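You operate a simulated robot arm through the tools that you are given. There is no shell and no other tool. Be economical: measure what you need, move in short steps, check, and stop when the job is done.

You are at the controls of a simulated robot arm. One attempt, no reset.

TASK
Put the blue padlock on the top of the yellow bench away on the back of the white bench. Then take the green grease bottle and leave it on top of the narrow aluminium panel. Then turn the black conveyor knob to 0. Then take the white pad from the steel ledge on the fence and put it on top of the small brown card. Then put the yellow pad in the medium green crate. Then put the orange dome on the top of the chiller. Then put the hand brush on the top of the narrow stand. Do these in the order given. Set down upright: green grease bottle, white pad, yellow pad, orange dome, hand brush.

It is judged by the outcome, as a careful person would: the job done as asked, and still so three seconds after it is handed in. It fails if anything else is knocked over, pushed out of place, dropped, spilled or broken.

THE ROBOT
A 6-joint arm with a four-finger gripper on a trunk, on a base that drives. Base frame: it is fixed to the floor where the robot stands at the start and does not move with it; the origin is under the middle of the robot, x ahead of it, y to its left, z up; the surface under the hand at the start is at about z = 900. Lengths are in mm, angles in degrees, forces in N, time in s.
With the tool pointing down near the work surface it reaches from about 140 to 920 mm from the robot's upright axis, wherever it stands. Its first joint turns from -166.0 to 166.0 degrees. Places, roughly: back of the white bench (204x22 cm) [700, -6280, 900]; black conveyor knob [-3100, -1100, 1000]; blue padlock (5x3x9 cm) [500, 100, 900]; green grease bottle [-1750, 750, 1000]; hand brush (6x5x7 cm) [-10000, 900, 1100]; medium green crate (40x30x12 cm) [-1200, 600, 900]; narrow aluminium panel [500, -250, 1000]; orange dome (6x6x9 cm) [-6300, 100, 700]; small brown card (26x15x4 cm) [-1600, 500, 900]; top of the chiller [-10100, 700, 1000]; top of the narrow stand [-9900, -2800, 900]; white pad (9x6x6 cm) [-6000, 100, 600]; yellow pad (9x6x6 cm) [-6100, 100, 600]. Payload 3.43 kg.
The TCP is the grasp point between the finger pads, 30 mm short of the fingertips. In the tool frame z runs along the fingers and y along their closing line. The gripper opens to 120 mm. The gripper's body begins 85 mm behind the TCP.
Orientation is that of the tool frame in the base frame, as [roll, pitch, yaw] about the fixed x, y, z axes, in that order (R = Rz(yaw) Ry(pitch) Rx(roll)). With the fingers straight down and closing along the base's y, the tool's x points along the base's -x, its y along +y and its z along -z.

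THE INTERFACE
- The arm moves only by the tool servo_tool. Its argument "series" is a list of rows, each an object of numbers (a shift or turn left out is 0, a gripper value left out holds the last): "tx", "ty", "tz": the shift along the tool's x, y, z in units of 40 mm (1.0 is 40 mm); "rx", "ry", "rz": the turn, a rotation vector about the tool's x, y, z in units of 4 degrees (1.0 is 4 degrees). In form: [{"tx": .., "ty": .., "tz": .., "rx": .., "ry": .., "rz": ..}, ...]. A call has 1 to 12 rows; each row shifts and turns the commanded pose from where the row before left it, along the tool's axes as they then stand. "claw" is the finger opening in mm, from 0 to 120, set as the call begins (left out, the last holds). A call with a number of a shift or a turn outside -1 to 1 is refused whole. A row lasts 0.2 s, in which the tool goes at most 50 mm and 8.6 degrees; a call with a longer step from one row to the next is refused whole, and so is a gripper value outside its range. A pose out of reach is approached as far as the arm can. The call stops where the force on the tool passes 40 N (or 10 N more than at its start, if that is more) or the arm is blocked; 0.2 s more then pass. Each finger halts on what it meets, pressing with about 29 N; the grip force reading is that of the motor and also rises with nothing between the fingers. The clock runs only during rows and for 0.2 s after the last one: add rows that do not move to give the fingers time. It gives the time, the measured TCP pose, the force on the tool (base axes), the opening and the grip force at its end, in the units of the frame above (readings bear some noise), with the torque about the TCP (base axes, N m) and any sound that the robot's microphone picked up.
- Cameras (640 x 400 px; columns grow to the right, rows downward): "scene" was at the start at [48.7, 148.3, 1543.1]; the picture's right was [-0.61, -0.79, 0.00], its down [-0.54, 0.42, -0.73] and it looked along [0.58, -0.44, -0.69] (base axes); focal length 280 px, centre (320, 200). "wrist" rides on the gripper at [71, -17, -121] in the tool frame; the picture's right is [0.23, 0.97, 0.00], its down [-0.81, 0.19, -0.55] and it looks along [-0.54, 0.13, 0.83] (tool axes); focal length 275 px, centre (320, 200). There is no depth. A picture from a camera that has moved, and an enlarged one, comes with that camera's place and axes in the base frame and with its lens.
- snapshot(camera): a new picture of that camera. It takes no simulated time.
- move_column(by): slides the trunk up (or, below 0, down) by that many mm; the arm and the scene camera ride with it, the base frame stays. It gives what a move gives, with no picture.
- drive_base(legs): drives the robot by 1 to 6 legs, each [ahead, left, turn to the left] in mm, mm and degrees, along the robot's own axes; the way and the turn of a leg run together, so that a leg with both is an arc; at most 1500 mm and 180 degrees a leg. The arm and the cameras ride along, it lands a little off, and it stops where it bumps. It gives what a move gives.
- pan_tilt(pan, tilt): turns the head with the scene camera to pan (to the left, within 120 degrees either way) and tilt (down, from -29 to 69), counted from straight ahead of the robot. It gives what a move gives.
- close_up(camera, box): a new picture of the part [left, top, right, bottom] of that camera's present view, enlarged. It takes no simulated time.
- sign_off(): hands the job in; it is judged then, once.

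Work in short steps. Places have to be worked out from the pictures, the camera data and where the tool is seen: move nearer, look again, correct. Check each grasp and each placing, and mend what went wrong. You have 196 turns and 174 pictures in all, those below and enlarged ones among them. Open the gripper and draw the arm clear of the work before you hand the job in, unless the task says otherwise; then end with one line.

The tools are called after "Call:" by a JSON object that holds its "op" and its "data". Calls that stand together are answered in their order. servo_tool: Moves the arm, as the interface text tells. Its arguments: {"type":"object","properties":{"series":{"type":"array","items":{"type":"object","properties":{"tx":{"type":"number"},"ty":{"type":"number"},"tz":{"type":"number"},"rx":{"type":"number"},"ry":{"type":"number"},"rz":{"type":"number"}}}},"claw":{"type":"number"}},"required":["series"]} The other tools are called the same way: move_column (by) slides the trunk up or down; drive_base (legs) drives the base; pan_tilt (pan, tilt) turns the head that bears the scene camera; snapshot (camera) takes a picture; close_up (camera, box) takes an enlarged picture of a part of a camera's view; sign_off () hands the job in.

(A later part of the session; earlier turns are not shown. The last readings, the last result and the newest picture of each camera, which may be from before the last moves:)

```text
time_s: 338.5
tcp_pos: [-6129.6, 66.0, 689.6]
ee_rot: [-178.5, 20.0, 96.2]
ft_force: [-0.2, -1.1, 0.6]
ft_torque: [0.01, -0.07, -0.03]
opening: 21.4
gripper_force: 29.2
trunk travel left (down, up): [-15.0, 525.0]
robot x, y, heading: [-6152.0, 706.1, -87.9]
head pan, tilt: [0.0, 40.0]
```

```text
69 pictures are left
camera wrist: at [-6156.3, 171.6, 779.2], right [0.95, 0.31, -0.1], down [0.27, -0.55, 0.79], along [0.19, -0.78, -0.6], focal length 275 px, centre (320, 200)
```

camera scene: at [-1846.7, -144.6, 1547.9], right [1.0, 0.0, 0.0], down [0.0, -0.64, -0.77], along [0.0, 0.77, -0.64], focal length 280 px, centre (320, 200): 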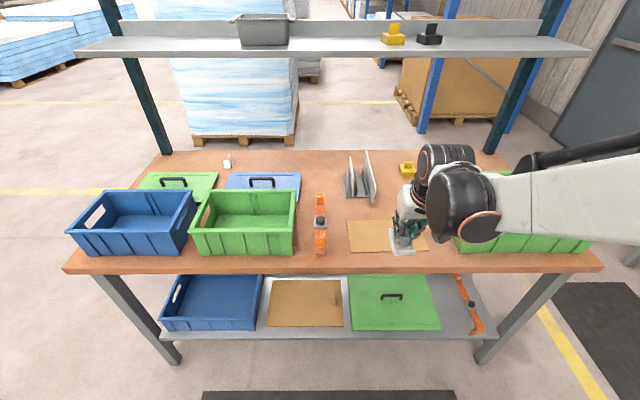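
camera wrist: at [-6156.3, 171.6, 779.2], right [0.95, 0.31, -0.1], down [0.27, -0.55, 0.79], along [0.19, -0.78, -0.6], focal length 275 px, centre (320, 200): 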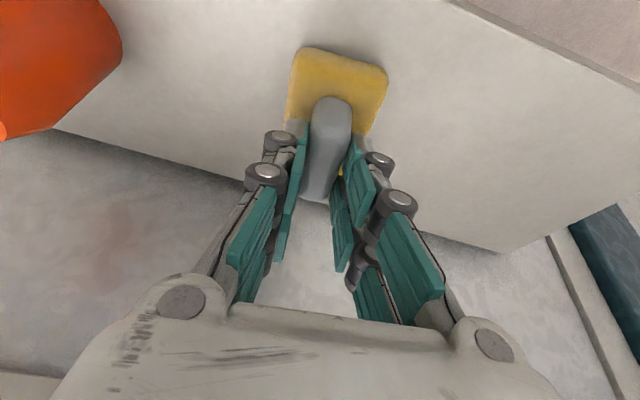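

The yellow pad is gripped by its handle. I'll lift it, raise the trunk and retrace the route to the crate.

Call:
{"op": "servo_tool", "data": {"series": [{"tz": -0.3, "tx": -0.11}, {"tz": -0.85, "tx": -0.31}, {"tz": -0.85, "tx": -0.31}, {"tz": -0.85, "tx": -0.31}, {"tz": -0.85, "tx": -0.31}, {"tz": -0.85, "tx": -0.31}, {"tx": 0.8, "tz": -0.29}, {"tx": 0.8, "tz": -0.29}, {"tx": 0.8, "tz": -0.29}, {"tz": -0.85, "tx": -0.31}, {"tz": -0.85, "tx": -0.31}]}}

Call:
{"op": "move_column", "data": {"by": 110}}

Call:
{"op": "drive_base", "data": {"legs": [[-190, 0, 0], [0, 0, 88], [1450, 0, 0], [790, 0, 0]]}}

Call:
{"op": "snapshot", "data": {"camera": "wrist"}}

```text
time_s: 340.9
tcp_pos: [-6135.1, 167.2, 954.1]
ee_rot: [-178.5, 20.0, 96.2]
ft_force: [-0.4, 0.4, 0.2]
ft_torque: [0.02, -0.01, -0.03]
opening: 21.5
gripper_force: 29.2
trunk travel left (down, up): [-15.0, 525.0]
robot x, y, heading: [-6150.3, 706.6, -88.0]
head pan, tilt: [0.0, 40.0]
```

```text
time_s: 342.3
tcp_pos: [-6137.4, 166.0, 1064.6]
ee_rot: [-178.6, 20.0, 96.1]
ft_force: [0.3, 0.4, -0.3]
ft_torque: [0.01, -0.02, 0.02]
opening: 21.6
gripper_force: 29.1
trunk travel left (down, up): [-125.0, 415.0]
robot x, y, heading: [-6153.7, 706.4, -87.8]
head pan, tilt: [0.0, 40.0]
```

```text
time_s: 358.1
tcp_pos: [-3384.9, 809.1, 1065.0]
ee_rot: [-178.5, 20.1, -177.4]
ft_force: [0.0, -0.5, -1.1]
ft_torque: [0.0, 0.03, -0.02]
opening: 21.2
gripper_force: 29.3
trunk travel left (down, up): [-125.0, 415.0]
robot x, y, heading: [-3923.0, 827.0, -1.6]
head pan, tilt: [0.0, 40.0]
```

```text
68 pictures are left
camera wrist: at [-3492.2, 789.1, 1153.3], right [-0.25, 0.96, -0.1], down [0.56, 0.23, 0.79], along [0.79, 0.14, -0.6], focal length 275 px, centre (320, 200)
```

wrist: 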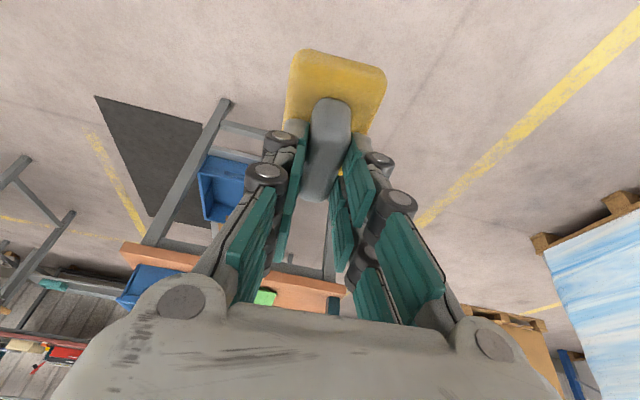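

Next I'll follow the same route through, then on to x≈-1200, facing the crate.

Call:
{"op": "drive_base", "data": {"legs": [[0, 0, 1.6], [490, -200, 0], [554, -605, 0], [300, 0, 0], [676, -240, 0]]}}

Call:
{"op": "drive_base", "data": {"legs": [[690, 0, 0], [0, 0, 90]]}}

Call:
{"op": "pan_tilt", "data": {"pan": -8, "tilt": 40}}

Call:
{"op": "snapshot", "data": {"camera": "scene"}}

```text
time_s: 370.7
tcp_pos: [-1356.1, -175.9, 1064.2]
ee_rot: [-178.6, 20.0, -175.3]
ft_force: [-0.2, 0.0, 0.2]
ft_torque: [-0.01, -0.01, 0.01]
opening: 21.2
gripper_force: 29.5
trunk travel left (down, up): [-125.0, 415.0]
robot x, y, heading: [-1899.5, -176.6, 0.6]
head pan, tilt: [0.0, 40.0]
```

```text
time_s: 378.3
tcp_pos: [-1207.4, 364.6, 1065.0]
ee_rot: [-178.5, 20.0, -85.1]
ft_force: [0.9, 0.1, -0.1]
ft_torque: [-0.03, 0.0, -0.01]
opening: 21.5
gripper_force: 29.3
trunk travel left (down, up): [-125.0, 415.0]
robot x, y, heading: [-1202.9, -175.6, 91.1]
head pan, tilt: [0.0, 40.0]
```

```text
time_s: 379.0
tcp_pos: [-1207.3, 363.9, 1063.8]
ee_rot: [-178.5, 20.1, -85.0]
ft_force: [1.1, 0.7, -0.3]
ft_torque: [0.0, -0.04, 0.0]
opening: 21.3
gripper_force: 28.8
trunk travel left (down, up): [-125.0, 415.0]
robot x, y, heading: [-1203.1, -178.2, 91.1]
head pan, tilt: [-8.0, 40.0]
```

```text
67 pictures are left
camera scene: at [-1387.8, -116.1, 1547.9], right [0.99, -0.11, 0.0], down [-0.07, -0.64, -0.77], along [0.09, 0.76, -0.64], focal length 280 px, centre (320, 200)
```

scene: 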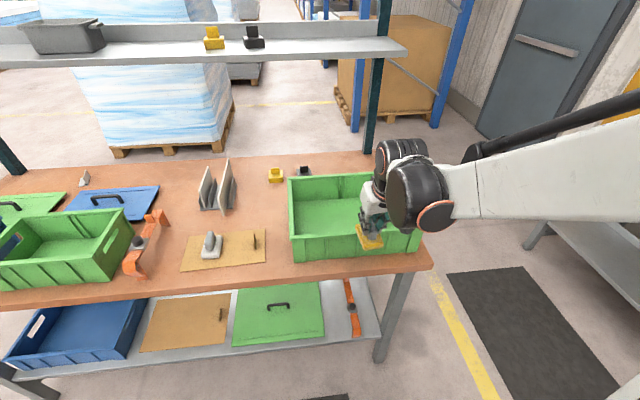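

The crate spans x≈-1402..-1003, y≈422..710. I'll bring the pad over its centre and lower partway.

Call:
{"op": "servo_tool", "data": {"series": [{"tx": -0.962, "tz": 0.35, "ty": -0.11}, {"tx": -0.962, "tz": 0.35, "ty": -0.11}, {"tx": -0.962, "tz": 0.35, "ty": -0.11}, {"tx": -0.962, "tz": 0.35, "ty": -0.11}, {"tx": -0.962, "tz": 0.35, "ty": -0.11}]}}

Call:
{"op": "snapshot", "data": {"camera": "wrist"}}

Call:
{"op": "close_up", "data": {"camera": "scene", "box": [270, 130, 470, 270]}}

```text
time_s: 380.2
tcp_pos: [-1203.9, 570.3, 1063.7]
ee_rot: [-178.5, 19.9, -85.0]
ft_force: [-0.7, -0.1, -1.2]
ft_torque: [-0.03, 0.02, 0.0]
opening: 21.7
gripper_force: 28.9
trunk travel left (down, up): [-125.0, 415.0]
robot x, y, heading: [-1200.4, -178.8, 91.0]
head pan, tilt: [-8.0, 40.0]
```

```text
66 pictures are left
camera wrist: at [-1179.0, 461.6, 1152.7], right [-0.95, -0.29, -0.1], down [-0.26, 0.55, 0.79], along [-0.17, 0.78, -0.6], focal length 275 px, centre (320, 200)
```

wrist: 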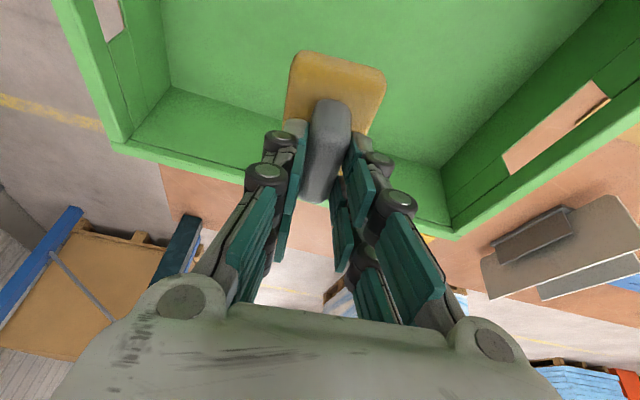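

```text
2.86 times, centred on (370, 200) of scene
camera zoom: at [-1387.0, -115.7, 1547.8], right [0.99, -0.12, 0.0], down [-0.08, -0.64, -0.77], along [0.09, 0.76, -0.64], focal length 801 px, centre (177, 200)
```

zoom: 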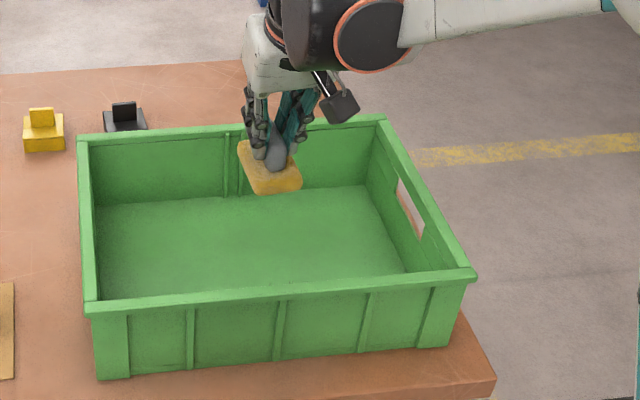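

The pad is centred over the crate. I'll lower inside and feel for the floor.

Call:
{"op": "servo_tool", "data": {"series": [{"tz": 0.76, "tx": 0.278}, {"tz": 0.76, "tx": 0.278}, {"tz": 0.76, "tx": 0.278}, {"tz": 0.7, "tx": 0.255}, {"tz": 0.12, "tx": 0.044}, {"tz": 0.08, "tx": 0.029}, {"tz": 0.06, "tx": 0.022}]}}

Call:
{"op": "close_up", "data": {"camera": "scene", "box": [270, 130, 470, 270]}}

```text
time_s: 381.8
tcp_pos: [-1196.0, 569.9, 927.0]
ee_rot: [-178.5, 20.1, -85.0]
ft_force: [1.9, 2.3, 24.6]
ft_torque: [0.28, 0.07, 0.03]
opening: 21.8
gripper_force: 29.0
trunk travel left (down, up): [-125.0, 415.0]
robot x, y, heading: [-1199.2, -175.1, 90.8]
head pan, tilt: [-8.0, 40.0]
```

```text
2.86 times, centred on (370, 200) of scene
camera zoom: at [-1386.7, -118.2, 1548.2], right [0.99, -0.12, 0.0], down [-0.08, -0.64, -0.77], along [0.09, 0.76, -0.64], focal length 801 px, centre (177, 200)
```

zoom: 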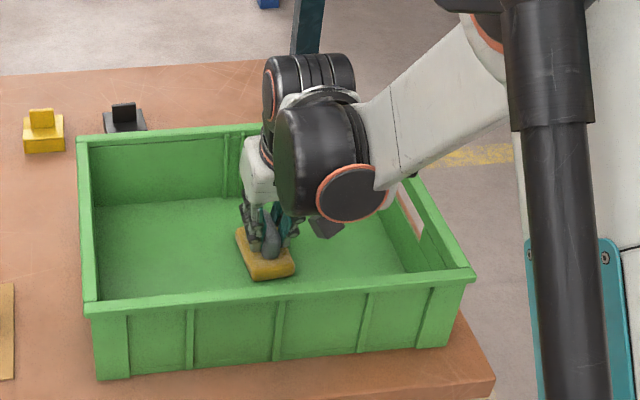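

Contact on the crate floor. I'll release and withdraw along the tool axis.

Call:
{"op": "servo_tool", "data": {"series": [{"tz": -0.05, "tx": -0.018}, {}, {}, {"tz": -0.5, "tx": -0.18}, {"tz": -0.9, "tx": -0.33}, {"tz": -0.9, "tx": -0.33}, {"tz": -0.9, "tx": -0.33}, {"tz": -0.9, "tx": -0.33}], "claw": 46}}

Call:
{"op": "close_up", "data": {"camera": "scene", "box": [270, 130, 470, 270]}}

```text
time_s: 383.6
tcp_pos: [-1204.1, 566.9, 1104.7]
ee_rot: [-178.6, 20.1, -84.9]
ft_force: [-0.4, 0.2, 0.8]
ft_torque: [0.02, 0.0, 0.01]
opening: 45.9
gripper_force: 0.0
trunk travel left (down, up): [-125.0, 415.0]
robot x, y, heading: [-1199.1, -176.5, 91.1]
head pan, tilt: [-8.0, 40.0]
```

```text
2.86 times, centred on (370, 200) of scene
camera zoom: at [-1387.0, -116.4, 1548.0], right [0.99, -0.12, 0.0], down [-0.08, -0.64, -0.77], along [0.09, 0.76, -0.64], focal length 801 px, centre (177, 200)
```

zoom: 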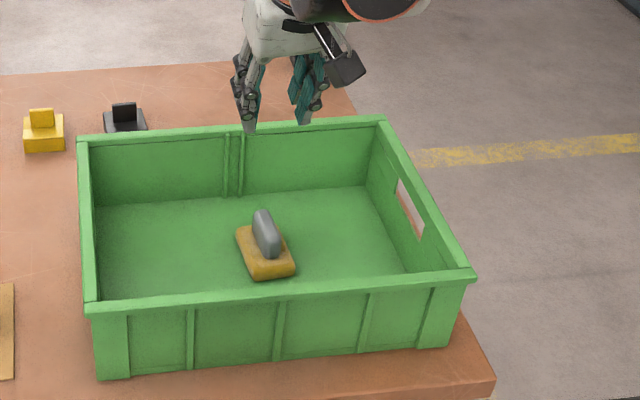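

The yellow pad sits upright in the crate. Now the dome: I'll retract, undo the small yaw and drive back west.

Call:
{"op": "servo_tool", "data": {"series": [{"tx": 0.9, "tz": -0.33}, {"tx": 0.9, "tz": -0.33}, {"tx": 0.9, "tz": -0.33}, {"tx": 0.9, "tz": -0.33}, {"tx": 0.9, "tz": -0.33}, {"rz": 1}]}}

Call:
{"op": "drive_base", "data": {"legs": [[0, 0, 89], [700, 0, 0], [676, -215, 0], [300, 0, 0], [554, -605, 0], [490, -240, 0]]}}

```text
time_s: 385.0
tcp_pos: [-1185.5, 377.2, 1102.9]
ee_rot: [180.0, 20.1, -89.3]
ft_force: [-0.4, -0.3, 0.3]
ft_torque: [0.06, 0.01, 0.0]
opening: 46.1
gripper_force: 0.0
trunk travel left (down, up): [-125.0, 415.0]
robot x, y, heading: [-1200.1, -175.4, 90.8]
head pan, tilt: [-8.0, 40.0]
```

```text
time_s: 404.6
tcp_pos: [-4500.0, 852.7, 1102.7]
ee_rot: [-180.0, 19.9, 0.9]
ft_force: [-0.9, 0.3, 0.1]
ft_torque: [0.0, 0.0, 0.02]
opening: 46.1
gripper_force: 0.0
trunk travel left (down, up): [-125.0, 415.0]
robot x, y, heading: [-3943.6, 837.1, -178.9]
head pan, tilt: [-8.0, 40.0]
```

Along the fence to the dome at x≈-6290, then I'll face the ledge.

Call:
{"op": "drive_base", "data": {"legs": [[0, 0, -1.1], [1400, -20, 0], [945, -20, 0], [0, 0, 90], [180, 0, 0]]}}

Call:
{"op": "move_column", "data": {"by": -110}}

Call:
{"op": "snapshot", "data": {"camera": "wrist"}}

Call:
{"op": "snapshot", "data": {"camera": "scene"}}

```text
time_s: 421.1
tcp_pos: [-6292.7, 131.8, 1103.9]
ee_rot: [179.9, 20.1, 89.2]
ft_force: [-0.2, 0.3, 0.3]
ft_torque: [0.04, 0.0, 0.0]
opening: 45.7
gripper_force: 0.1
trunk travel left (down, up): [-125.0, 415.0]
robot x, y, heading: [-6266.8, 685.5, -90.6]
head pan, tilt: [-8.0, 40.0]
```

```text
time_s: 422.6
tcp_pos: [-6292.4, 132.0, 994.4]
ee_rot: [-179.9, 20.0, 89.3]
ft_force: [-0.2, 0.1, -0.7]
ft_torque: [-0.02, 0.01, 0.06]
opening: 45.8
gripper_force: 0.1
trunk travel left (down, up): [-15.0, 525.0]
robot x, y, heading: [-6266.5, 685.2, -90.5]
head pan, tilt: [-8.0, 40.0]
```

```text
62 pictures are left
camera wrist: at [-6308.7, 238.6, 1081.8], right [0.98, 0.2, -0.08], down [0.18, -0.57, 0.8], along [0.12, -0.79, -0.6], focal length 275 px, centre (320, 200)
```

wrist: 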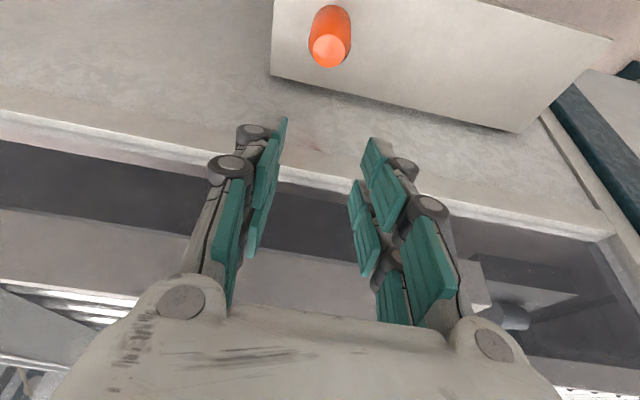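

```text
61 pictures are left
camera scene: at [-6074.9, 617.4, 1438.0], right [-0.99, 0.15, 0.0], down [0.1, 0.64, -0.77], along [-0.11, -0.76, -0.64], focal length 280 px, centre (320, 200)
```

scene: 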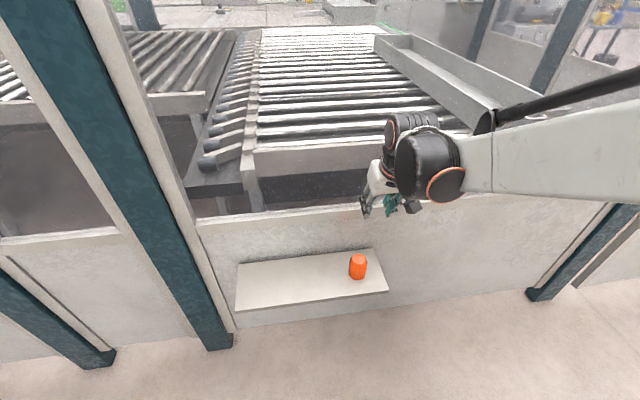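

The dome is near [-6285, 66] with its top at z≈714. I'll open to 84 mm and come above it for a check.

Call:
{"op": "servo_tool", "data": {"series": [{"tz": 0.99, "tx": 0.068, "ty": 0.03}, {"tz": 0.99, "tx": 0.068, "ty": 0.03}, {"tz": 0.99, "tx": 0.068, "ty": 0.03}, {"tz": 0.99, "tx": 0.068, "ty": 0.03}, {"tz": 0.99, "tx": 0.068, "ty": 0.03}, {"tz": 0.99, "tx": 0.068, "ty": 0.03}], "claw": 84}}

Call:
{"op": "snapshot", "data": {"camera": "wrist"}}

```text
time_s: 423.9
tcp_pos: [-6285.1, 62.7, 763.5]
ee_rot: [-179.9, 20.1, 89.3]
ft_force: [1.0, 1.1, 0.2]
ft_torque: [0.01, -0.04, 0.01]
opening: 84.0
gripper_force: 0.1
trunk travel left (down, up): [-15.0, 525.0]
robot x, y, heading: [-6263.6, 687.6, -90.4]
head pan, tilt: [-8.0, 40.0]
```

```text
60 pictures are left
camera wrist: at [-6300.9, 171.4, 852.3], right [0.98, 0.2, -0.08], down [0.18, -0.57, 0.8], along [0.12, -0.79, -0.6], focal length 275 px, centre (320, 200)
```

wrist: 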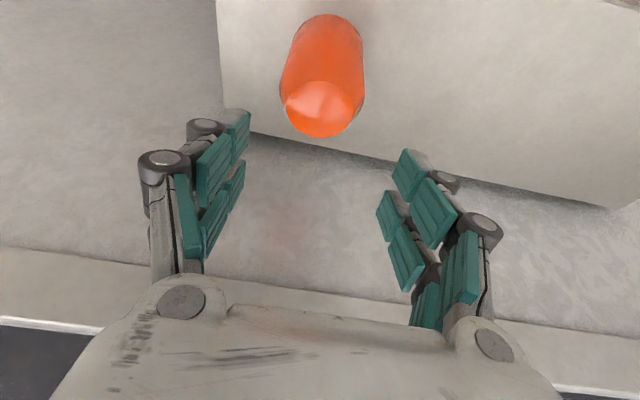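

I'll correct a few millimetres and descend to z≈676 around the dome, then close.

Call:
{"op": "servo_tool", "data": {"series": [{"ty": -0.12, "tx": 0.12}, {"tz": 0.67, "tx": 0.25}, {"tz": 0.67, "tx": 0.25}, {"tz": 0.67, "tx": 0.25}, {}]}}

Call:
{"op": "snapshot", "data": {"camera": "wrist"}}

```text
time_s: 425.1
tcp_pos: [-6294.1, 59.5, 684.3]
ee_rot: [180.0, 20.0, 89.3]
ft_force: [0.9, -0.4, 0.5]
ft_torque: [0.0, -0.01, 0.03]
opening: 83.9
gripper_force: 0.1
out of reach, approached as far as the arm can: row 4
trunk travel left (down, up): [-15.0, 525.0]
robot x, y, heading: [-6265.7, 685.7, -90.7]
head pan, tilt: [-8.0, 40.0]
```

```text
59 pictures are left
camera wrist: at [-6308.4, 166.6, 774.2], right [0.98, 0.2, -0.08], down [0.18, -0.58, 0.8], along [0.12, -0.79, -0.6], focal length 275 px, centre (320, 200)
```

wrist: 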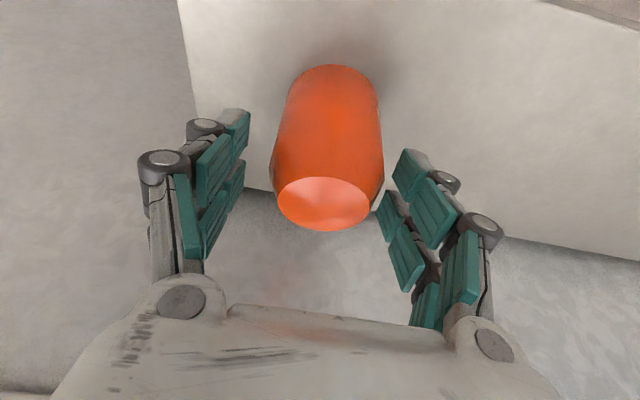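

The arm is at its low limit here, but the dome is already between the pads. I'll close.

Call:
{"op": "servo_tool", "data": {"series": [{}, {}, {}], "claw": 30}}

Call:
{"op": "servo_tool", "data": {"series": [{"tz": -0.3, "tx": -0.11}, {"tz": -0.5, "tx": -0.18}, {"tz": -0.5, "tx": -0.18}]}}

Call:
{"op": "snapshot", "data": {"camera": "wrist"}}

Call:
{"op": "close_up", "data": {"camera": "scene", "box": [280, 170, 480, 310]}}

```text
time_s: 425.9
tcp_pos: [-6292.1, 59.5, 685.9]
ee_rot: [179.9, 19.9, 89.2]
ft_force: [1.3, 0.5, 3.9]
ft_torque: [0.01, 0.08, -0.05]
opening: 58.8
gripper_force: 29.4
trunk travel left (down, up): [-15.0, 525.0]
robot x, y, heading: [-6264.6, 680.4, -90.5]
head pan, tilt: [-8.0, 40.0]
```

```text
time_s: 426.8
tcp_pos: [-6292.1, 58.6, 741.8]
ee_rot: [-180.0, 20.1, 89.2]
ft_force: [-0.2, -1.1, 0.2]
ft_torque: [0.01, -0.04, -0.03]
opening: 58.3
gripper_force: 28.7
trunk travel left (down, up): [-15.0, 525.0]
robot x, y, heading: [-6268.8, 686.6, -90.5]
head pan, tilt: [-8.0, 40.0]
```

```text
58 pictures are left
camera wrist: at [-6307.4, 166.2, 829.8], right [0.98, 0.2, -0.08], down [0.18, -0.57, 0.8], along [0.12, -0.79, -0.6], focal length 275 px, centre (320, 200)
```

wrist: 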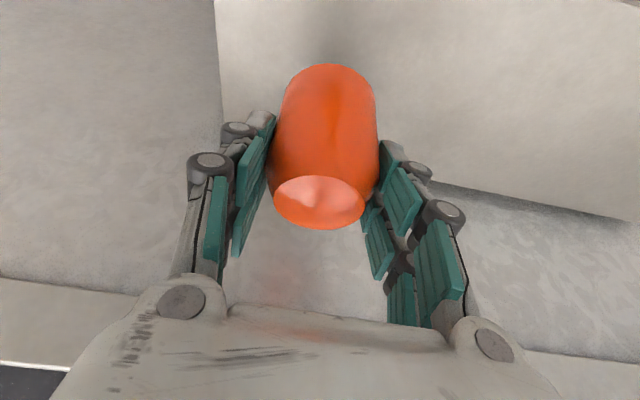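

```text
2.86 times, centred on (380, 240) of scene
camera zoom: at [-6074.9, 617.1, 1437.9], right [-0.99, 0.15, 0.0], down [0.1, 0.64, -0.77], along [-0.11, -0.76, -0.64], focal length 801 px, centre (149, 86)
```

zoom: 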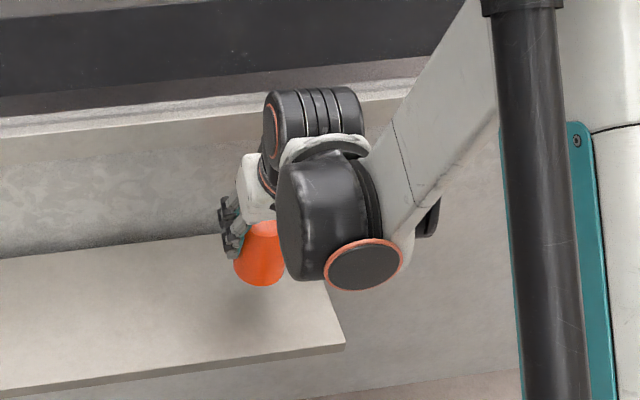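

The dome is held upright. I'll lift clear, raise the trunk and drive west toward the chiller.

Call:
{"op": "servo_tool", "data": {"series": [{"tz": -0.85, "tx": -0.31}, {"tz": -0.85, "tx": -0.31}, {"tz": -0.85, "tx": -0.31}, {"tx": 0.8, "tz": -0.29}, {"tx": 0.8, "tz": -0.29}, {"tx": 0.8, "tz": -0.29}, {"tz": -0.85, "tx": -0.31}, {"tz": -0.85, "tx": -0.31}, {"tz": -0.85, "tx": -0.31}]}}

Call:
{"op": "move_column", "data": {"by": 110}}

Call:
{"op": "drive_base", "data": {"legs": [[-190, 0, 0], [0, 0, -89.5], [1300, 0, 0], [1200, 0, 0]]}}

Call:
{"op": "pan_tilt", "data": {"pan": 5, "tilt": 18}}

Call:
{"op": "snapshot", "data": {"camera": "scene"}}

```text
time_s: 428.8
tcp_pos: [-6289.8, 163.6, 956.7]
ee_rot: [180.0, 20.0, 89.3]
ft_force: [0.4, -0.8, -0.3]
ft_torque: [0.01, 0.01, 0.0]
opening: 58.5
gripper_force: 29.0
trunk travel left (down, up): [-15.0, 525.0]
robot x, y, heading: [-6264.9, 685.0, -90.7]
head pan, tilt: [-8.0, 40.0]
```

```text
time_s: 430.2
tcp_pos: [-6291.3, 162.8, 1067.0]
ee_rot: [180.0, 20.2, 89.3]
ft_force: [-0.1, -0.1, -0.4]
ft_torque: [0.0, -0.02, -0.02]
opening: 58.5
gripper_force: 28.9
trunk travel left (down, up): [-125.0, 415.0]
robot x, y, heading: [-6264.6, 685.3, -90.7]
head pan, tilt: [-8.0, 40.0]
```

```text
time_s: 447.4
tcp_pos: [-9293.6, 909.9, 1066.0]
ee_rot: [180.0, 20.1, -0.7]
ft_force: [0.1, 0.1, -0.3]
ft_torque: [-0.04, -0.04, -0.02]
opening: 58.5
gripper_force: 28.8
trunk travel left (down, up): [-125.0, 415.0]
robot x, y, heading: [-8772.4, 883.8, 179.4]
head pan, tilt: [-8.0, 40.0]
```

```text
time_s: 448.2
tcp_pos: [-9292.9, 908.7, 1066.0]
ee_rot: [-179.9, 20.0, -0.8]
ft_force: [0.1, -0.2, 0.3]
ft_torque: [0.02, -0.03, -0.02]
opening: 58.6
gripper_force: 28.3
trunk travel left (down, up): [-125.0, 415.0]
robot x, y, heading: [-8768.6, 882.3, 179.5]
head pan, tilt: [5.0, 18.0]
```

```text
56 pictures are left
camera scene: at [-8843.8, 675.8, 1582.5], right [-0.08, 1.0, 0.0], down [0.31, 0.02, -0.95], along [-0.95, -0.07, -0.31], focal length 280 px, centre (320, 200)
```

scene: 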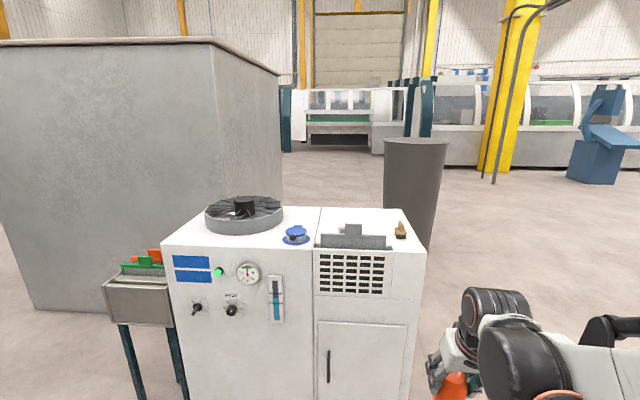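

The chiller's top has a fan, a blue valve, a grille and the brush on it, with a free area near the middle back. I'll raise the trunk, move closer and look down.

Call:
{"op": "move_column", "data": {"by": 180}}

Call:
{"op": "drive_base", "data": {"legs": [[480, 200, 0]]}}

Call:
{"op": "pan_tilt", "data": {"pan": -5, "tilt": 32}}

Call:
{"op": "snapshot", "data": {"camera": "scene"}}

Call:
{"op": "snapshot", "data": {"camera": "wrist"}}

```text
time_s: 450.2
tcp_pos: [-9293.5, 910.0, 1245.8]
ee_rot: [-179.9, 20.1, -0.7]
ft_force: [-0.3, -0.3, -0.6]
ft_torque: [-0.03, -0.01, 0.02]
opening: 58.6
gripper_force: 29.4
trunk travel left (down, up): [-305.0, 235.0]
robot x, y, heading: [-8770.2, 885.4, 179.2]
head pan, tilt: [5.0, 18.0]
```

```text
time_s: 453.3
tcp_pos: [-9784.7, 714.4, 1246.5]
ee_rot: [-180.0, 20.0, -1.0]
ft_force: [0.0, 0.0, 0.3]
ft_torque: [0.05, -0.03, -0.01]
opening: 58.4
gripper_force: 29.1
trunk travel left (down, up): [-305.0, 235.0]
robot x, y, heading: [-9264.4, 687.1, 179.4]
head pan, tilt: [5.0, 18.0]
```

```text
time_s: 454.1
tcp_pos: [-9785.7, 714.2, 1247.1]
ee_rot: [180.0, 20.1, -1.0]
ft_force: [0.1, 0.2, -1.1]
ft_torque: [-0.01, -0.01, 0.0]
opening: 58.6
gripper_force: 29.1
trunk travel left (down, up): [-305.0, 235.0]
robot x, y, heading: [-9259.7, 685.0, 179.1]
head pan, tilt: [-5.0, 32.0]
```

```text
55 pictures are left
camera scene: at [-9331.8, 493.9, 1740.2], right [0.1, 0.99, 0.0], down [0.53, -0.05, -0.85], along [-0.84, 0.09, -0.53], focal length 280 px, centre (320, 200)
```

scene: 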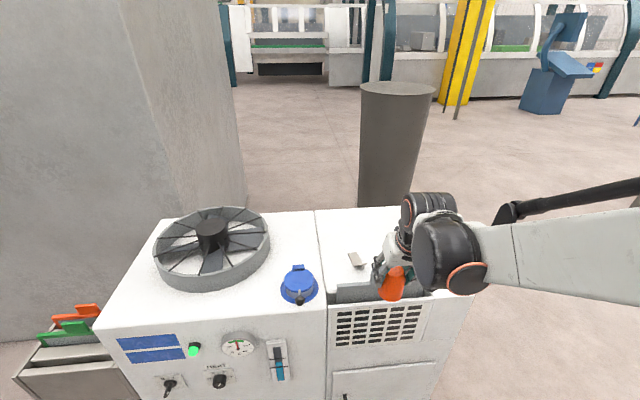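

```text
54 pictures are left
camera wrist: at [-9675.9, 727.9, 1334.9], right [0.2, -0.98, -0.08], down [-0.58, -0.18, 0.8], along [-0.79, -0.11, -0.6], focal length 275 px, centre (320, 200)
```

wrist: 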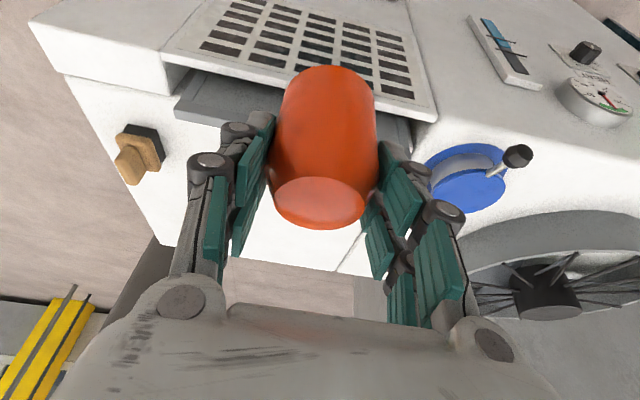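

The chiller top is at z≈1045 and spans x≈-10350..-9840. The spot near [-10130, 660] is free. I'll drive in a bit more and reach over it.

Call:
{"op": "drive_base", "data": {"legs": [[130, 40, 0]]}}

Call:
{"op": "servo_tool", "data": {"series": [{"tx": -0.94, "tz": 0.342}, {"tx": -0.94, "tz": 0.342}, {"tx": -0.94, "tz": 0.342}, {"tx": -0.94, "tz": 0.342}, {"tx": -0.94, "tz": 0.342}]}}

Call:
{"op": "snapshot", "data": {"camera": "scene"}}

Call:
{"op": "snapshot", "data": {"camera": "wrist"}}

```text
time_s: 455.4
tcp_pos: [-9921.1, 675.4, 1245.8]
ee_rot: [179.9, 20.0, -1.0]
ft_force: [-0.6, -0.2, -0.9]
ft_torque: [0.01, -0.05, 0.01]
opening: 58.6
gripper_force: 28.8
trunk travel left (down, up): [-305.0, 235.0]
robot x, y, heading: [-9397.5, 647.0, 179.4]
head pan, tilt: [-5.0, 32.0]
```

```text
time_s: 456.6
tcp_pos: [-10121.9, 677.9, 1245.2]
ee_rot: [180.0, 20.0, -1.0]
ft_force: [0.6, 0.3, -0.7]
ft_torque: [0.01, -0.02, 0.03]
opening: 58.6
gripper_force: 29.1
trunk travel left (down, up): [-305.0, 235.0]
robot x, y, heading: [-9399.5, 650.2, 179.1]
head pan, tilt: [-5.0, 32.0]
```

```text
53 pictures are left
camera scene: at [-9467.6, 455.5, 1740.0], right [0.1, 0.99, 0.0], down [0.53, -0.05, -0.85], along [-0.84, 0.08, -0.53], focal length 280 px, centre (320, 200)
```

scene: 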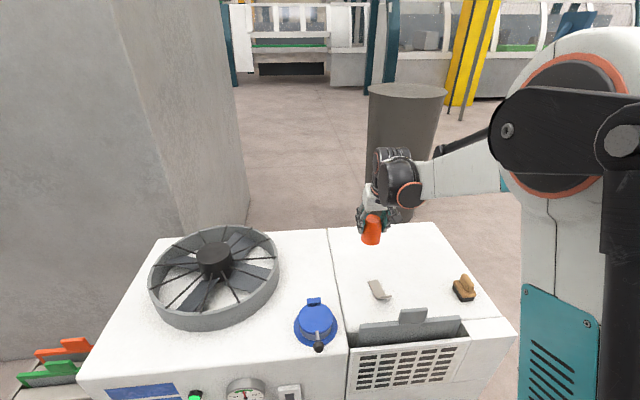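

```text
52 pictures are left
camera wrist: at [-10013.3, 692.4, 1333.4], right [0.2, -0.98, -0.08], down [-0.58, -0.18, 0.8], along [-0.79, -0.11, -0.6], focal length 275 px, centre (320, 200)
```

wrist: 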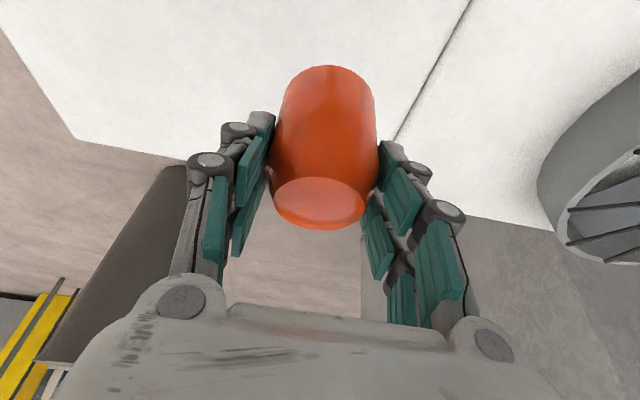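

A small clip lies at about [-10022, 685] and the brush is further right. I'll go 38 mm deeper, then lower toward the top.

Call:
{"op": "servo_tool", "data": {"series": [{"tx": -0.9, "tz": 0.33}, {"tz": 0.94, "tx": 0.342}, {"tz": 0.94, "tx": 0.342}, {"tz": 0.75, "tx": 0.273}, {}]}}

Call:
{"op": "close_up", "data": {"camera": "scene", "box": [290, 190, 490, 330]}}

```text
time_s: 457.8
tcp_pos: [-10157.4, 680.8, 1134.0]
ee_rot: [180.0, 20.1, -0.9]
ft_force: [0.4, 0.6, -0.6]
ft_torque: [0.02, -0.01, -0.02]
opening: 58.6
gripper_force: 28.8
trunk travel left (down, up): [-305.0, 235.0]
robot x, y, heading: [-9396.4, 647.1, 179.4]
head pan, tilt: [-5.0, 32.0]
```

```text
2.86 times, centred on (390, 260) of scene
camera zoom: at [-9465.8, 455.5, 1740.2], right [0.1, 0.99, 0.0], down [0.53, -0.05, -0.85], along [-0.84, 0.08, -0.53], focal length 801 px, centre (120, 29)
```

zoom: 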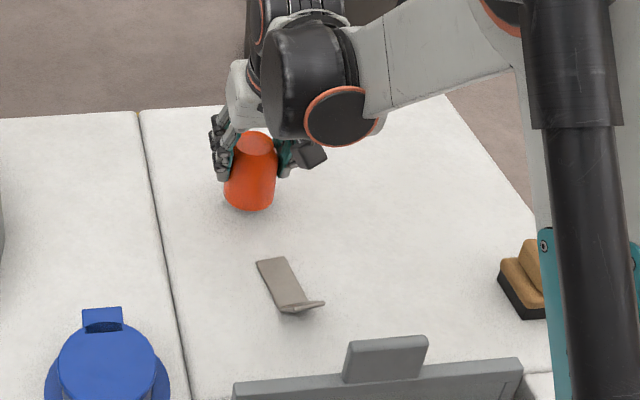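

Everything is clear. I'll lower in small steps until contact.

Call:
{"op": "servo_tool", "data": {"series": [{"tz": 0.25, "tx": 0.091}, {"tz": 0.1, "tx": 0.036}, {"tz": 0.06, "tx": 0.022}, {"tz": 0.06, "tx": 0.022}, {"tz": 0.06, "tx": 0.022}, {"tz": 0.06, "tx": 0.022}]}}

```text
time_s: 459.2
tcp_pos: [-10156.2, 679.7, 1111.0]
ee_rot: [180.0, 20.1, -0.9]
ft_force: [-4.7, 3.5, 22.7]
ft_torque: [0.12, 0.16, -0.04]
opening: 58.8
gripper_force: 28.9
trunk travel left (down, up): [-305.0, 235.0]
robot x, y, heading: [-9394.7, 648.9, 179.4]
head pan, tilt: [-5.0, 32.0]
```

Contact at z≈1111 (chiller top ≈1049). I'll release and rise.

Call:
{"op": "servo_tool", "data": {"series": [{"tz": -0.03, "tx": -0.011}, {}, {}, {"tz": -0.5, "tx": -0.18}, {"tz": -0.94, "tx": -0.342}, {"tz": -0.94, "tx": -0.342}, {"tz": -0.94, "tx": -0.342}, {"tx": 0.9, "tz": -0.33}], "claw": 84}}

Call:
{"op": "close_up", "data": {"camera": "scene", "box": [290, 190, 490, 330]}}

Call:
{"op": "snapshot", "data": {"camera": "wrist"}}

```text
time_s: 461.0
tcp_pos: [-10116.5, 678.8, 1253.8]
ee_rot: [179.9, 20.1, -0.9]
ft_force: [0.2, 0.7, 0.0]
ft_torque: [0.01, 0.03, -0.01]
opening: 83.9
gripper_force: 0.1
trunk travel left (down, up): [-305.0, 235.0]
robot x, y, heading: [-9394.7, 649.8, 179.1]
head pan, tilt: [-5.0, 32.0]
```

```text
2.86 times, centred on (390, 260) of scene
camera zoom: at [-9464.3, 455.5, 1740.2], right [0.1, 0.99, 0.0], down [0.53, -0.05, -0.85], along [-0.84, 0.08, -0.53], focal length 801 px, centre (120, 29)
```

zoom: 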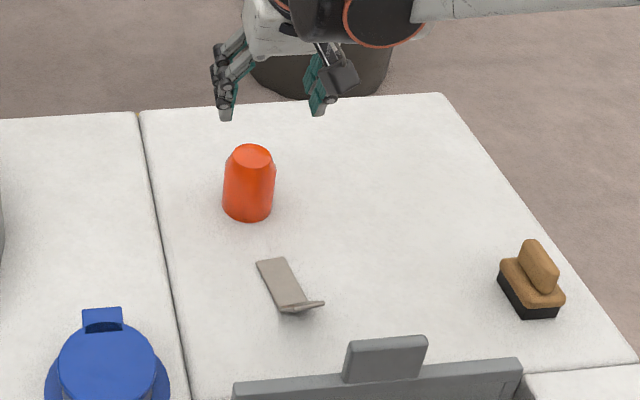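

```text
49 pictures are left
camera wrist: at [-10007.9, 692.7, 1341.8], right [0.2, -0.98, -0.08], down [-0.57, -0.18, 0.8], along [-0.79, -0.11, -0.6], focal length 275 px, centre (320, 200)
```

wrist: 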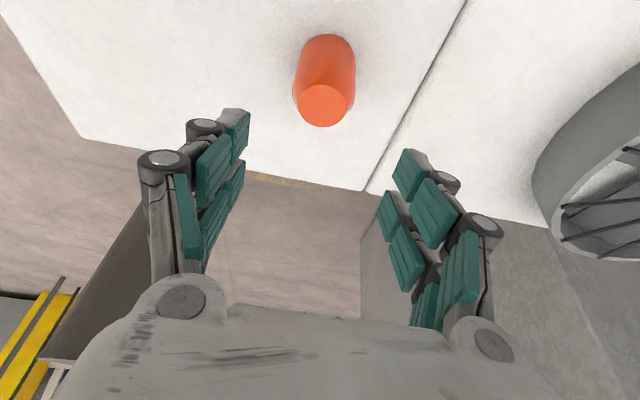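

The dome stands upright on the chiller. The brush is near [-9983, 933] with its ridge along x. I'll move above it and look.

Call:
{"op": "servo_tool", "data": {"series": [{"ty": -0.907, "tx": 0.457, "tz": -0.166}, {"ty": -0.907, "tx": 0.457, "tz": -0.166}, {"ty": -0.907, "tx": 0.457, "tz": -0.166}, {"ty": -0.907, "tx": 0.457, "tz": -0.166}, {"ty": -0.907, "tx": 0.457, "tz": -0.166}, {"ty": -0.907, "tx": 0.457, "tz": -0.166}, {"ty": -0.907, "tx": 0.457, "tz": -0.166}, {"tz": 0.94, "tx": 0.342}], "claw": 60}}

Call:
{"op": "snapshot", "data": {"camera": "wrist"}}

Call:
{"op": "snapshot", "data": {"camera": "scene"}}

```text
time_s: 462.8
tcp_pos: [-9980.3, 929.5, 1211.2]
ee_rot: [-179.9, 20.0, -0.9]
ft_force: [-0.1, -0.1, -0.7]
ft_torque: [-0.03, -0.01, -0.02]
opening: 60.1
gripper_force: 0.0
trunk travel left (down, up): [-305.0, 235.0]
robot x, y, heading: [-9395.3, 646.4, 179.3]
head pan, tilt: [-5.0, 32.0]
```

```text
48 pictures are left
camera wrist: at [-9871.0, 943.0, 1299.9], right [0.2, -0.98, -0.08], down [-0.58, -0.18, 0.8], along [-0.79, -0.12, -0.6], focal length 275 px, centre (320, 200)
```

wrist: 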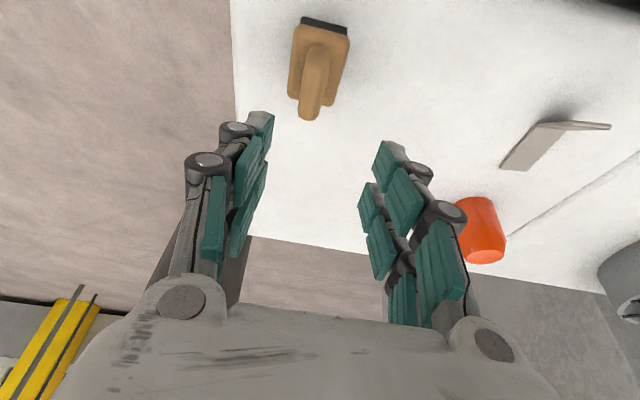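

```text
47 pictures are left
camera scene: at [-9467.2, 456.0, 1740.0], right [0.1, 0.99, 0.0], down [0.53, -0.05, -0.85], along [-0.84, 0.08, -0.53], focal length 280 px, centre (320, 200)
```

scene: 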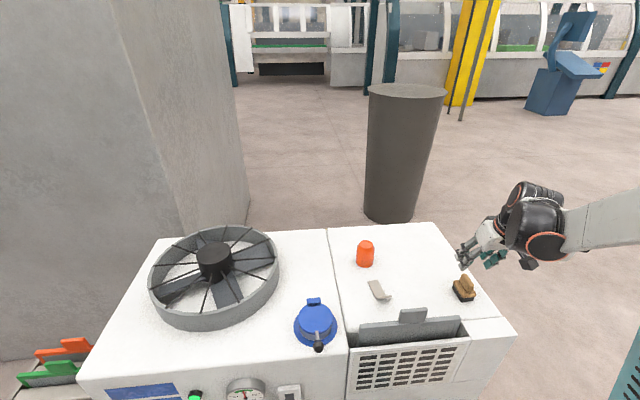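

The ridge is aligned with the fingers, centred at about [-9990, 938]. I'll descend to z≈1123 and close on it.

Call:
{"op": "servo_tool", "data": {"series": [{"ty": -0.21, "tx": 0.15, "tz": 0.5}, {"tx": 0.16, "tz": 0.54}, {"tx": 0.16, "tz": 0.54}, {"tx": 0.16, "tz": 0.53}, {}]}}

Call:
{"op": "servo_tool", "data": {"series": [{}, {}, {}], "claw": 5}}

Call:
{"op": "snapshot", "data": {"camera": "wrist"}}

```text
time_s: 464.0
tcp_pos: [-9984.4, 937.1, 1123.3]
ee_rot: [179.9, 20.1, -1.0]
ft_force: [0.7, 0.0, 0.3]
ft_torque: [-0.01, 0.01, 0.01]
opening: 59.9
gripper_force: 0.1
trunk travel left (down, up): [-305.0, 235.0]
robot x, y, heading: [-9396.7, 647.3, 179.0]
head pan, tilt: [-5.0, 32.0]
```

```text
time_s: 464.8
tcp_pos: [-9984.0, 937.0, 1124.0]
ee_rot: [179.9, 20.1, -0.9]
ft_force: [-1.1, -0.8, 0.3]
ft_torque: [0.01, -0.03, 0.01]
opening: 17.4
gripper_force: 28.8
trunk travel left (down, up): [-305.0, 235.0]
robot x, y, heading: [-9398.3, 647.4, 179.4]
head pan, tilt: [-5.0, 32.0]
```

```text
46 pictures are left
camera wrist: at [-9875.4, 951.3, 1212.2], right [0.2, -0.98, -0.08], down [-0.58, -0.18, 0.8], along [-0.79, -0.11, -0.6], focal length 275 px, centre (320, 200)
```

wrist: 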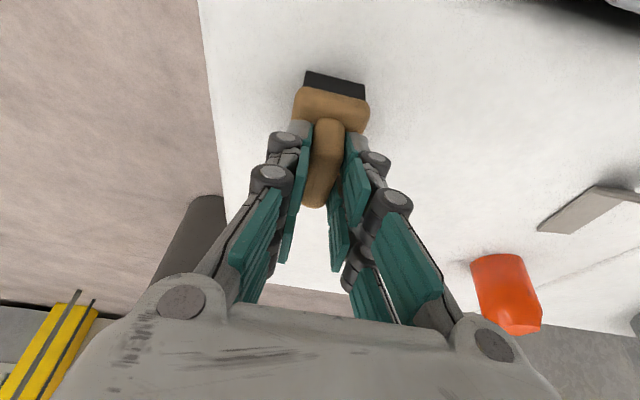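

The brush ridge is gripped at 17.4 mm. I'll lift, back off and look left toward the narrow stand.

Call:
{"op": "servo_tool", "data": {"series": [{"tz": -0.3, "tx": -0.11}, {"tz": -0.85, "tx": -0.31}, {"tz": -0.85, "tx": -0.31}, {"tz": -0.85, "tx": -0.31}, {"tx": 0.9, "tz": -0.33}, {"tx": 0.9, "tz": -0.33}]}}

Call:
{"op": "drive_base", "data": {"legs": [[-400, 0, 0]]}}

Call:
{"op": "pan_tilt", "data": {"pan": 60, "tilt": 15}}

Call:
{"op": "snapshot", "data": {"camera": "scene"}}

Call:
{"op": "snapshot", "data": {"camera": "wrist"}}

```text
time_s: 466.2
tcp_pos: [-9907.3, 936.8, 1244.9]
ee_rot: [-180.0, 20.0, -0.8]
ft_force: [0.9, -0.2, -0.7]
ft_torque: [0.03, -0.01, -0.01]
opening: 17.3
gripper_force: 28.8
trunk travel left (down, up): [-305.0, 235.0]
robot x, y, heading: [-9396.4, 649.5, 179.1]
head pan, tilt: [-5.0, 32.0]
```

```text
time_s: 468.7
tcp_pos: [-9511.4, 931.7, 1245.1]
ee_rot: [180.0, 20.1, -1.0]
ft_force: [-0.2, -1.8, -0.1]
ft_torque: [-0.05, 0.04, 0.0]
opening: 17.7
gripper_force: 28.6
trunk travel left (down, up): [-305.0, 235.0]
robot x, y, heading: [-9002.3, 641.8, 179.3]
head pan, tilt: [-5.0, 32.0]
```

```text
time_s: 470.0
tcp_pos: [-9513.6, 931.5, 1245.1]
ee_rot: [180.0, 20.1, -1.0]
ft_force: [0.0, -1.0, -0.9]
ft_torque: [-0.03, -0.01, 0.02]
opening: 17.7
gripper_force: 29.2
trunk travel left (down, up): [-305.0, 235.0]
robot x, y, heading: [-9004.4, 640.9, 179.5]
head pan, tilt: [60.0, 15.0]
```

```text
45 pictures are left
camera scene: at [-9029.5, 361.3, 1767.5], right [-0.86, 0.51, 0.0], down [0.13, 0.22, -0.97], along [-0.49, -0.83, -0.26], focal length 280 px, centre (320, 200)
```

scene: 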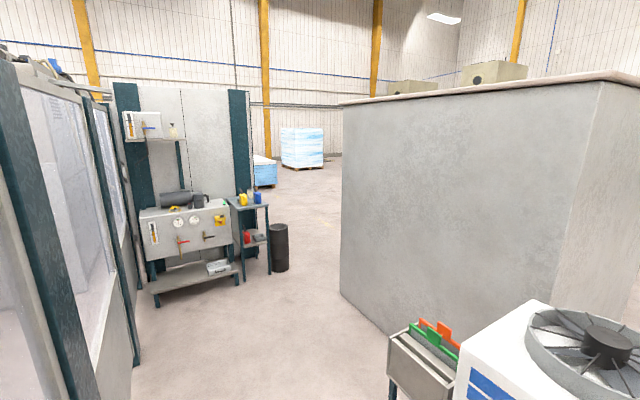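

```text
44 pictures are left
camera wrist: at [-9404.1, 945.0, 1333.7], right [0.2, -0.98, -0.08], down [-0.58, -0.18, 0.8], along [-0.79, -0.11, -0.6], focal length 275 px, centre (320, 200)
```

wrist: 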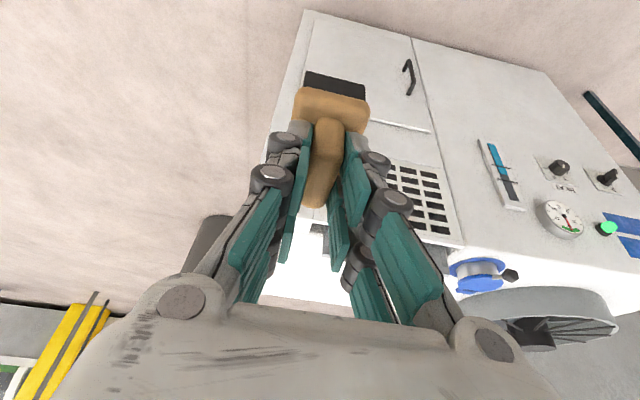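

The narrow stand is the small two-tier one near [-9880, -2780], with cups on top. I'll turn to face -y and drive there through the wide passage.

Call:
{"op": "drive_base", "data": {"legs": [[150, 0, 0], [0, 0, 90.5], [1200, -200, 0], [1100, -300, 0]]}}

Call:
{"op": "pan_tilt", "data": {"pan": -5, "tilt": 30}}

Call:
{"op": "snapshot", "data": {"camera": "scene"}}

```text
time_s: 486.4
tcp_pos: [-9988.0, -2160.0, 1245.0]
ee_rot: [-179.9, 20.0, 89.0]
ft_force: [-0.1, 0.5, -1.8]
ft_torque: [0.03, 0.01, -0.03]
opening: 17.4
gripper_force: 28.8
trunk travel left (down, up): [-305.0, 235.0]
robot x, y, heading: [-9699.2, -1648.2, -91.1]
head pan, tilt: [60.0, 15.0]
```

```text
time_s: 487.8
tcp_pos: [-9987.9, -2160.3, 1244.9]
ee_rot: [179.9, 20.0, 89.0]
ft_force: [0.0, 0.6, -1.1]
ft_torque: [-0.01, 0.0, 0.0]
opening: 17.7
gripper_force: 28.9
trunk travel left (down, up): [-305.0, 235.0]
robot x, y, heading: [-9695.4, -1644.1, -90.7]
head pan, tilt: [-5.0, 30.0]
```

```text
43 pictures are left
camera scene: at [-9505.0, -1723.3, 1743.3], right [-0.99, 0.1, 0.0], down [0.05, 0.5, -0.87], along [-0.09, -0.86, -0.5], focal length 280 px, centre (320, 200)
```

scene: 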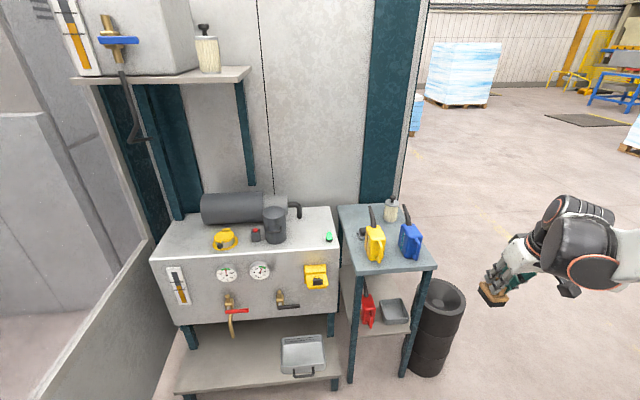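

I'll zoom in on the stand top to find a free place.

Call:
{"op": "close_up", "data": {"camera": "scene", "box": [320, 180, 460, 290]}}

```text
3.64 times, centred on (390, 235) of scene
camera zoom: at [-9505.0, -1723.3, 1743.3], right [-0.99, 0.1, 0.0], down [0.05, 0.5, -0.87], along [-0.09, -0.86, -0.5], focal length 1019 px, centre (66, 73)
```

zoom: 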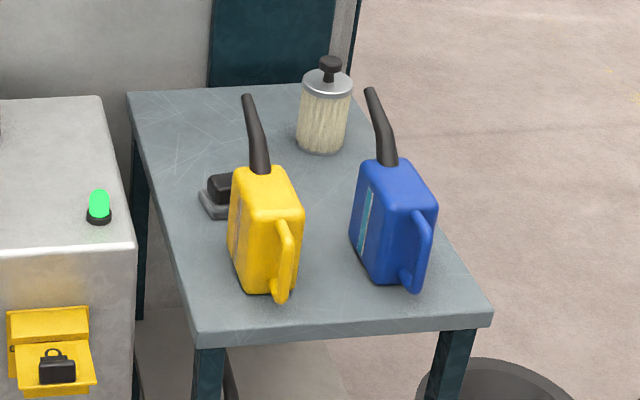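

The front strip between the two cans is free. I'll place the brush near [-9925, -2605] on the stand's front edge area. First I'll drive closer and bring the hand in front of the stand for a wrist look.

Call:
{"op": "drive_base", "data": {"legs": [[250, -150, 0]]}}

Call:
{"op": "servo_tool", "data": {"series": [{"ty": 0.95}, {"ty": 0.95}, {"ty": 0.95}, {"ty": 0.95}, {"ty": 0.95}, {"ty": 0.6}]}}

Call:
{"op": "snapshot", "data": {"camera": "wrist"}}

Call:
{"op": "snapshot", "data": {"camera": "scene"}}

```text
time_s: 489.8
tcp_pos: [-10148.1, -2407.0, 1244.6]
ee_rot: [-180.0, 20.0, 88.7]
ft_force: [0.7, -0.2, -1.8]
ft_torque: [0.02, 0.0, 0.0]
opening: 17.7
gripper_force: 28.7
trunk travel left (down, up): [-305.0, 235.0]
robot x, y, heading: [-9853.1, -1899.0, -91.2]
head pan, tilt: [-5.0, 30.0]
```

```text
time_s: 491.2
tcp_pos: [-9932.6, -2412.2, 1243.3]
ee_rot: [-180.0, 20.1, 88.6]
ft_force: [0.6, -0.1, -0.6]
ft_torque: [0.04, 0.02, 0.0]
opening: 17.7
gripper_force: 29.2
trunk travel left (down, up): [-305.0, 235.0]
robot x, y, heading: [-9855.7, -1896.9, -91.2]
head pan, tilt: [-5.0, 30.0]
```

```text
41 pictures are left
camera wrist: at [-9945.8, -2304.8, 1331.7], right [0.98, 0.19, -0.08], down [0.18, -0.58, 0.8], along [0.11, -0.79, -0.6], focal length 275 px, centre (320, 200)
```

wrist: 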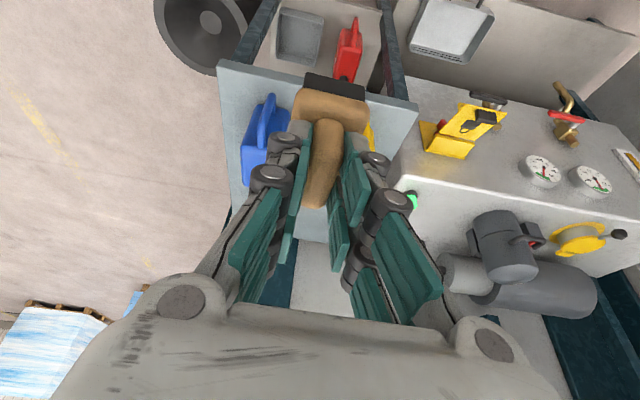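

```text
40 pictures are left
camera scene: at [-9661.0, -1972.3, 1743.2], right [-0.99, 0.11, 0.0], down [0.05, 0.5, -0.87], along [-0.09, -0.86, -0.5], focal length 280 px, centre (320, 200)
```

scene: 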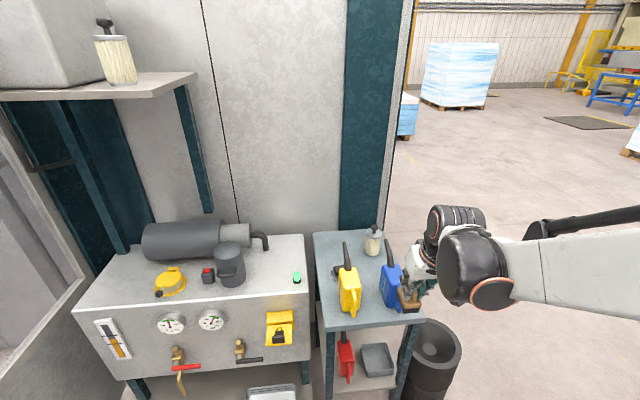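

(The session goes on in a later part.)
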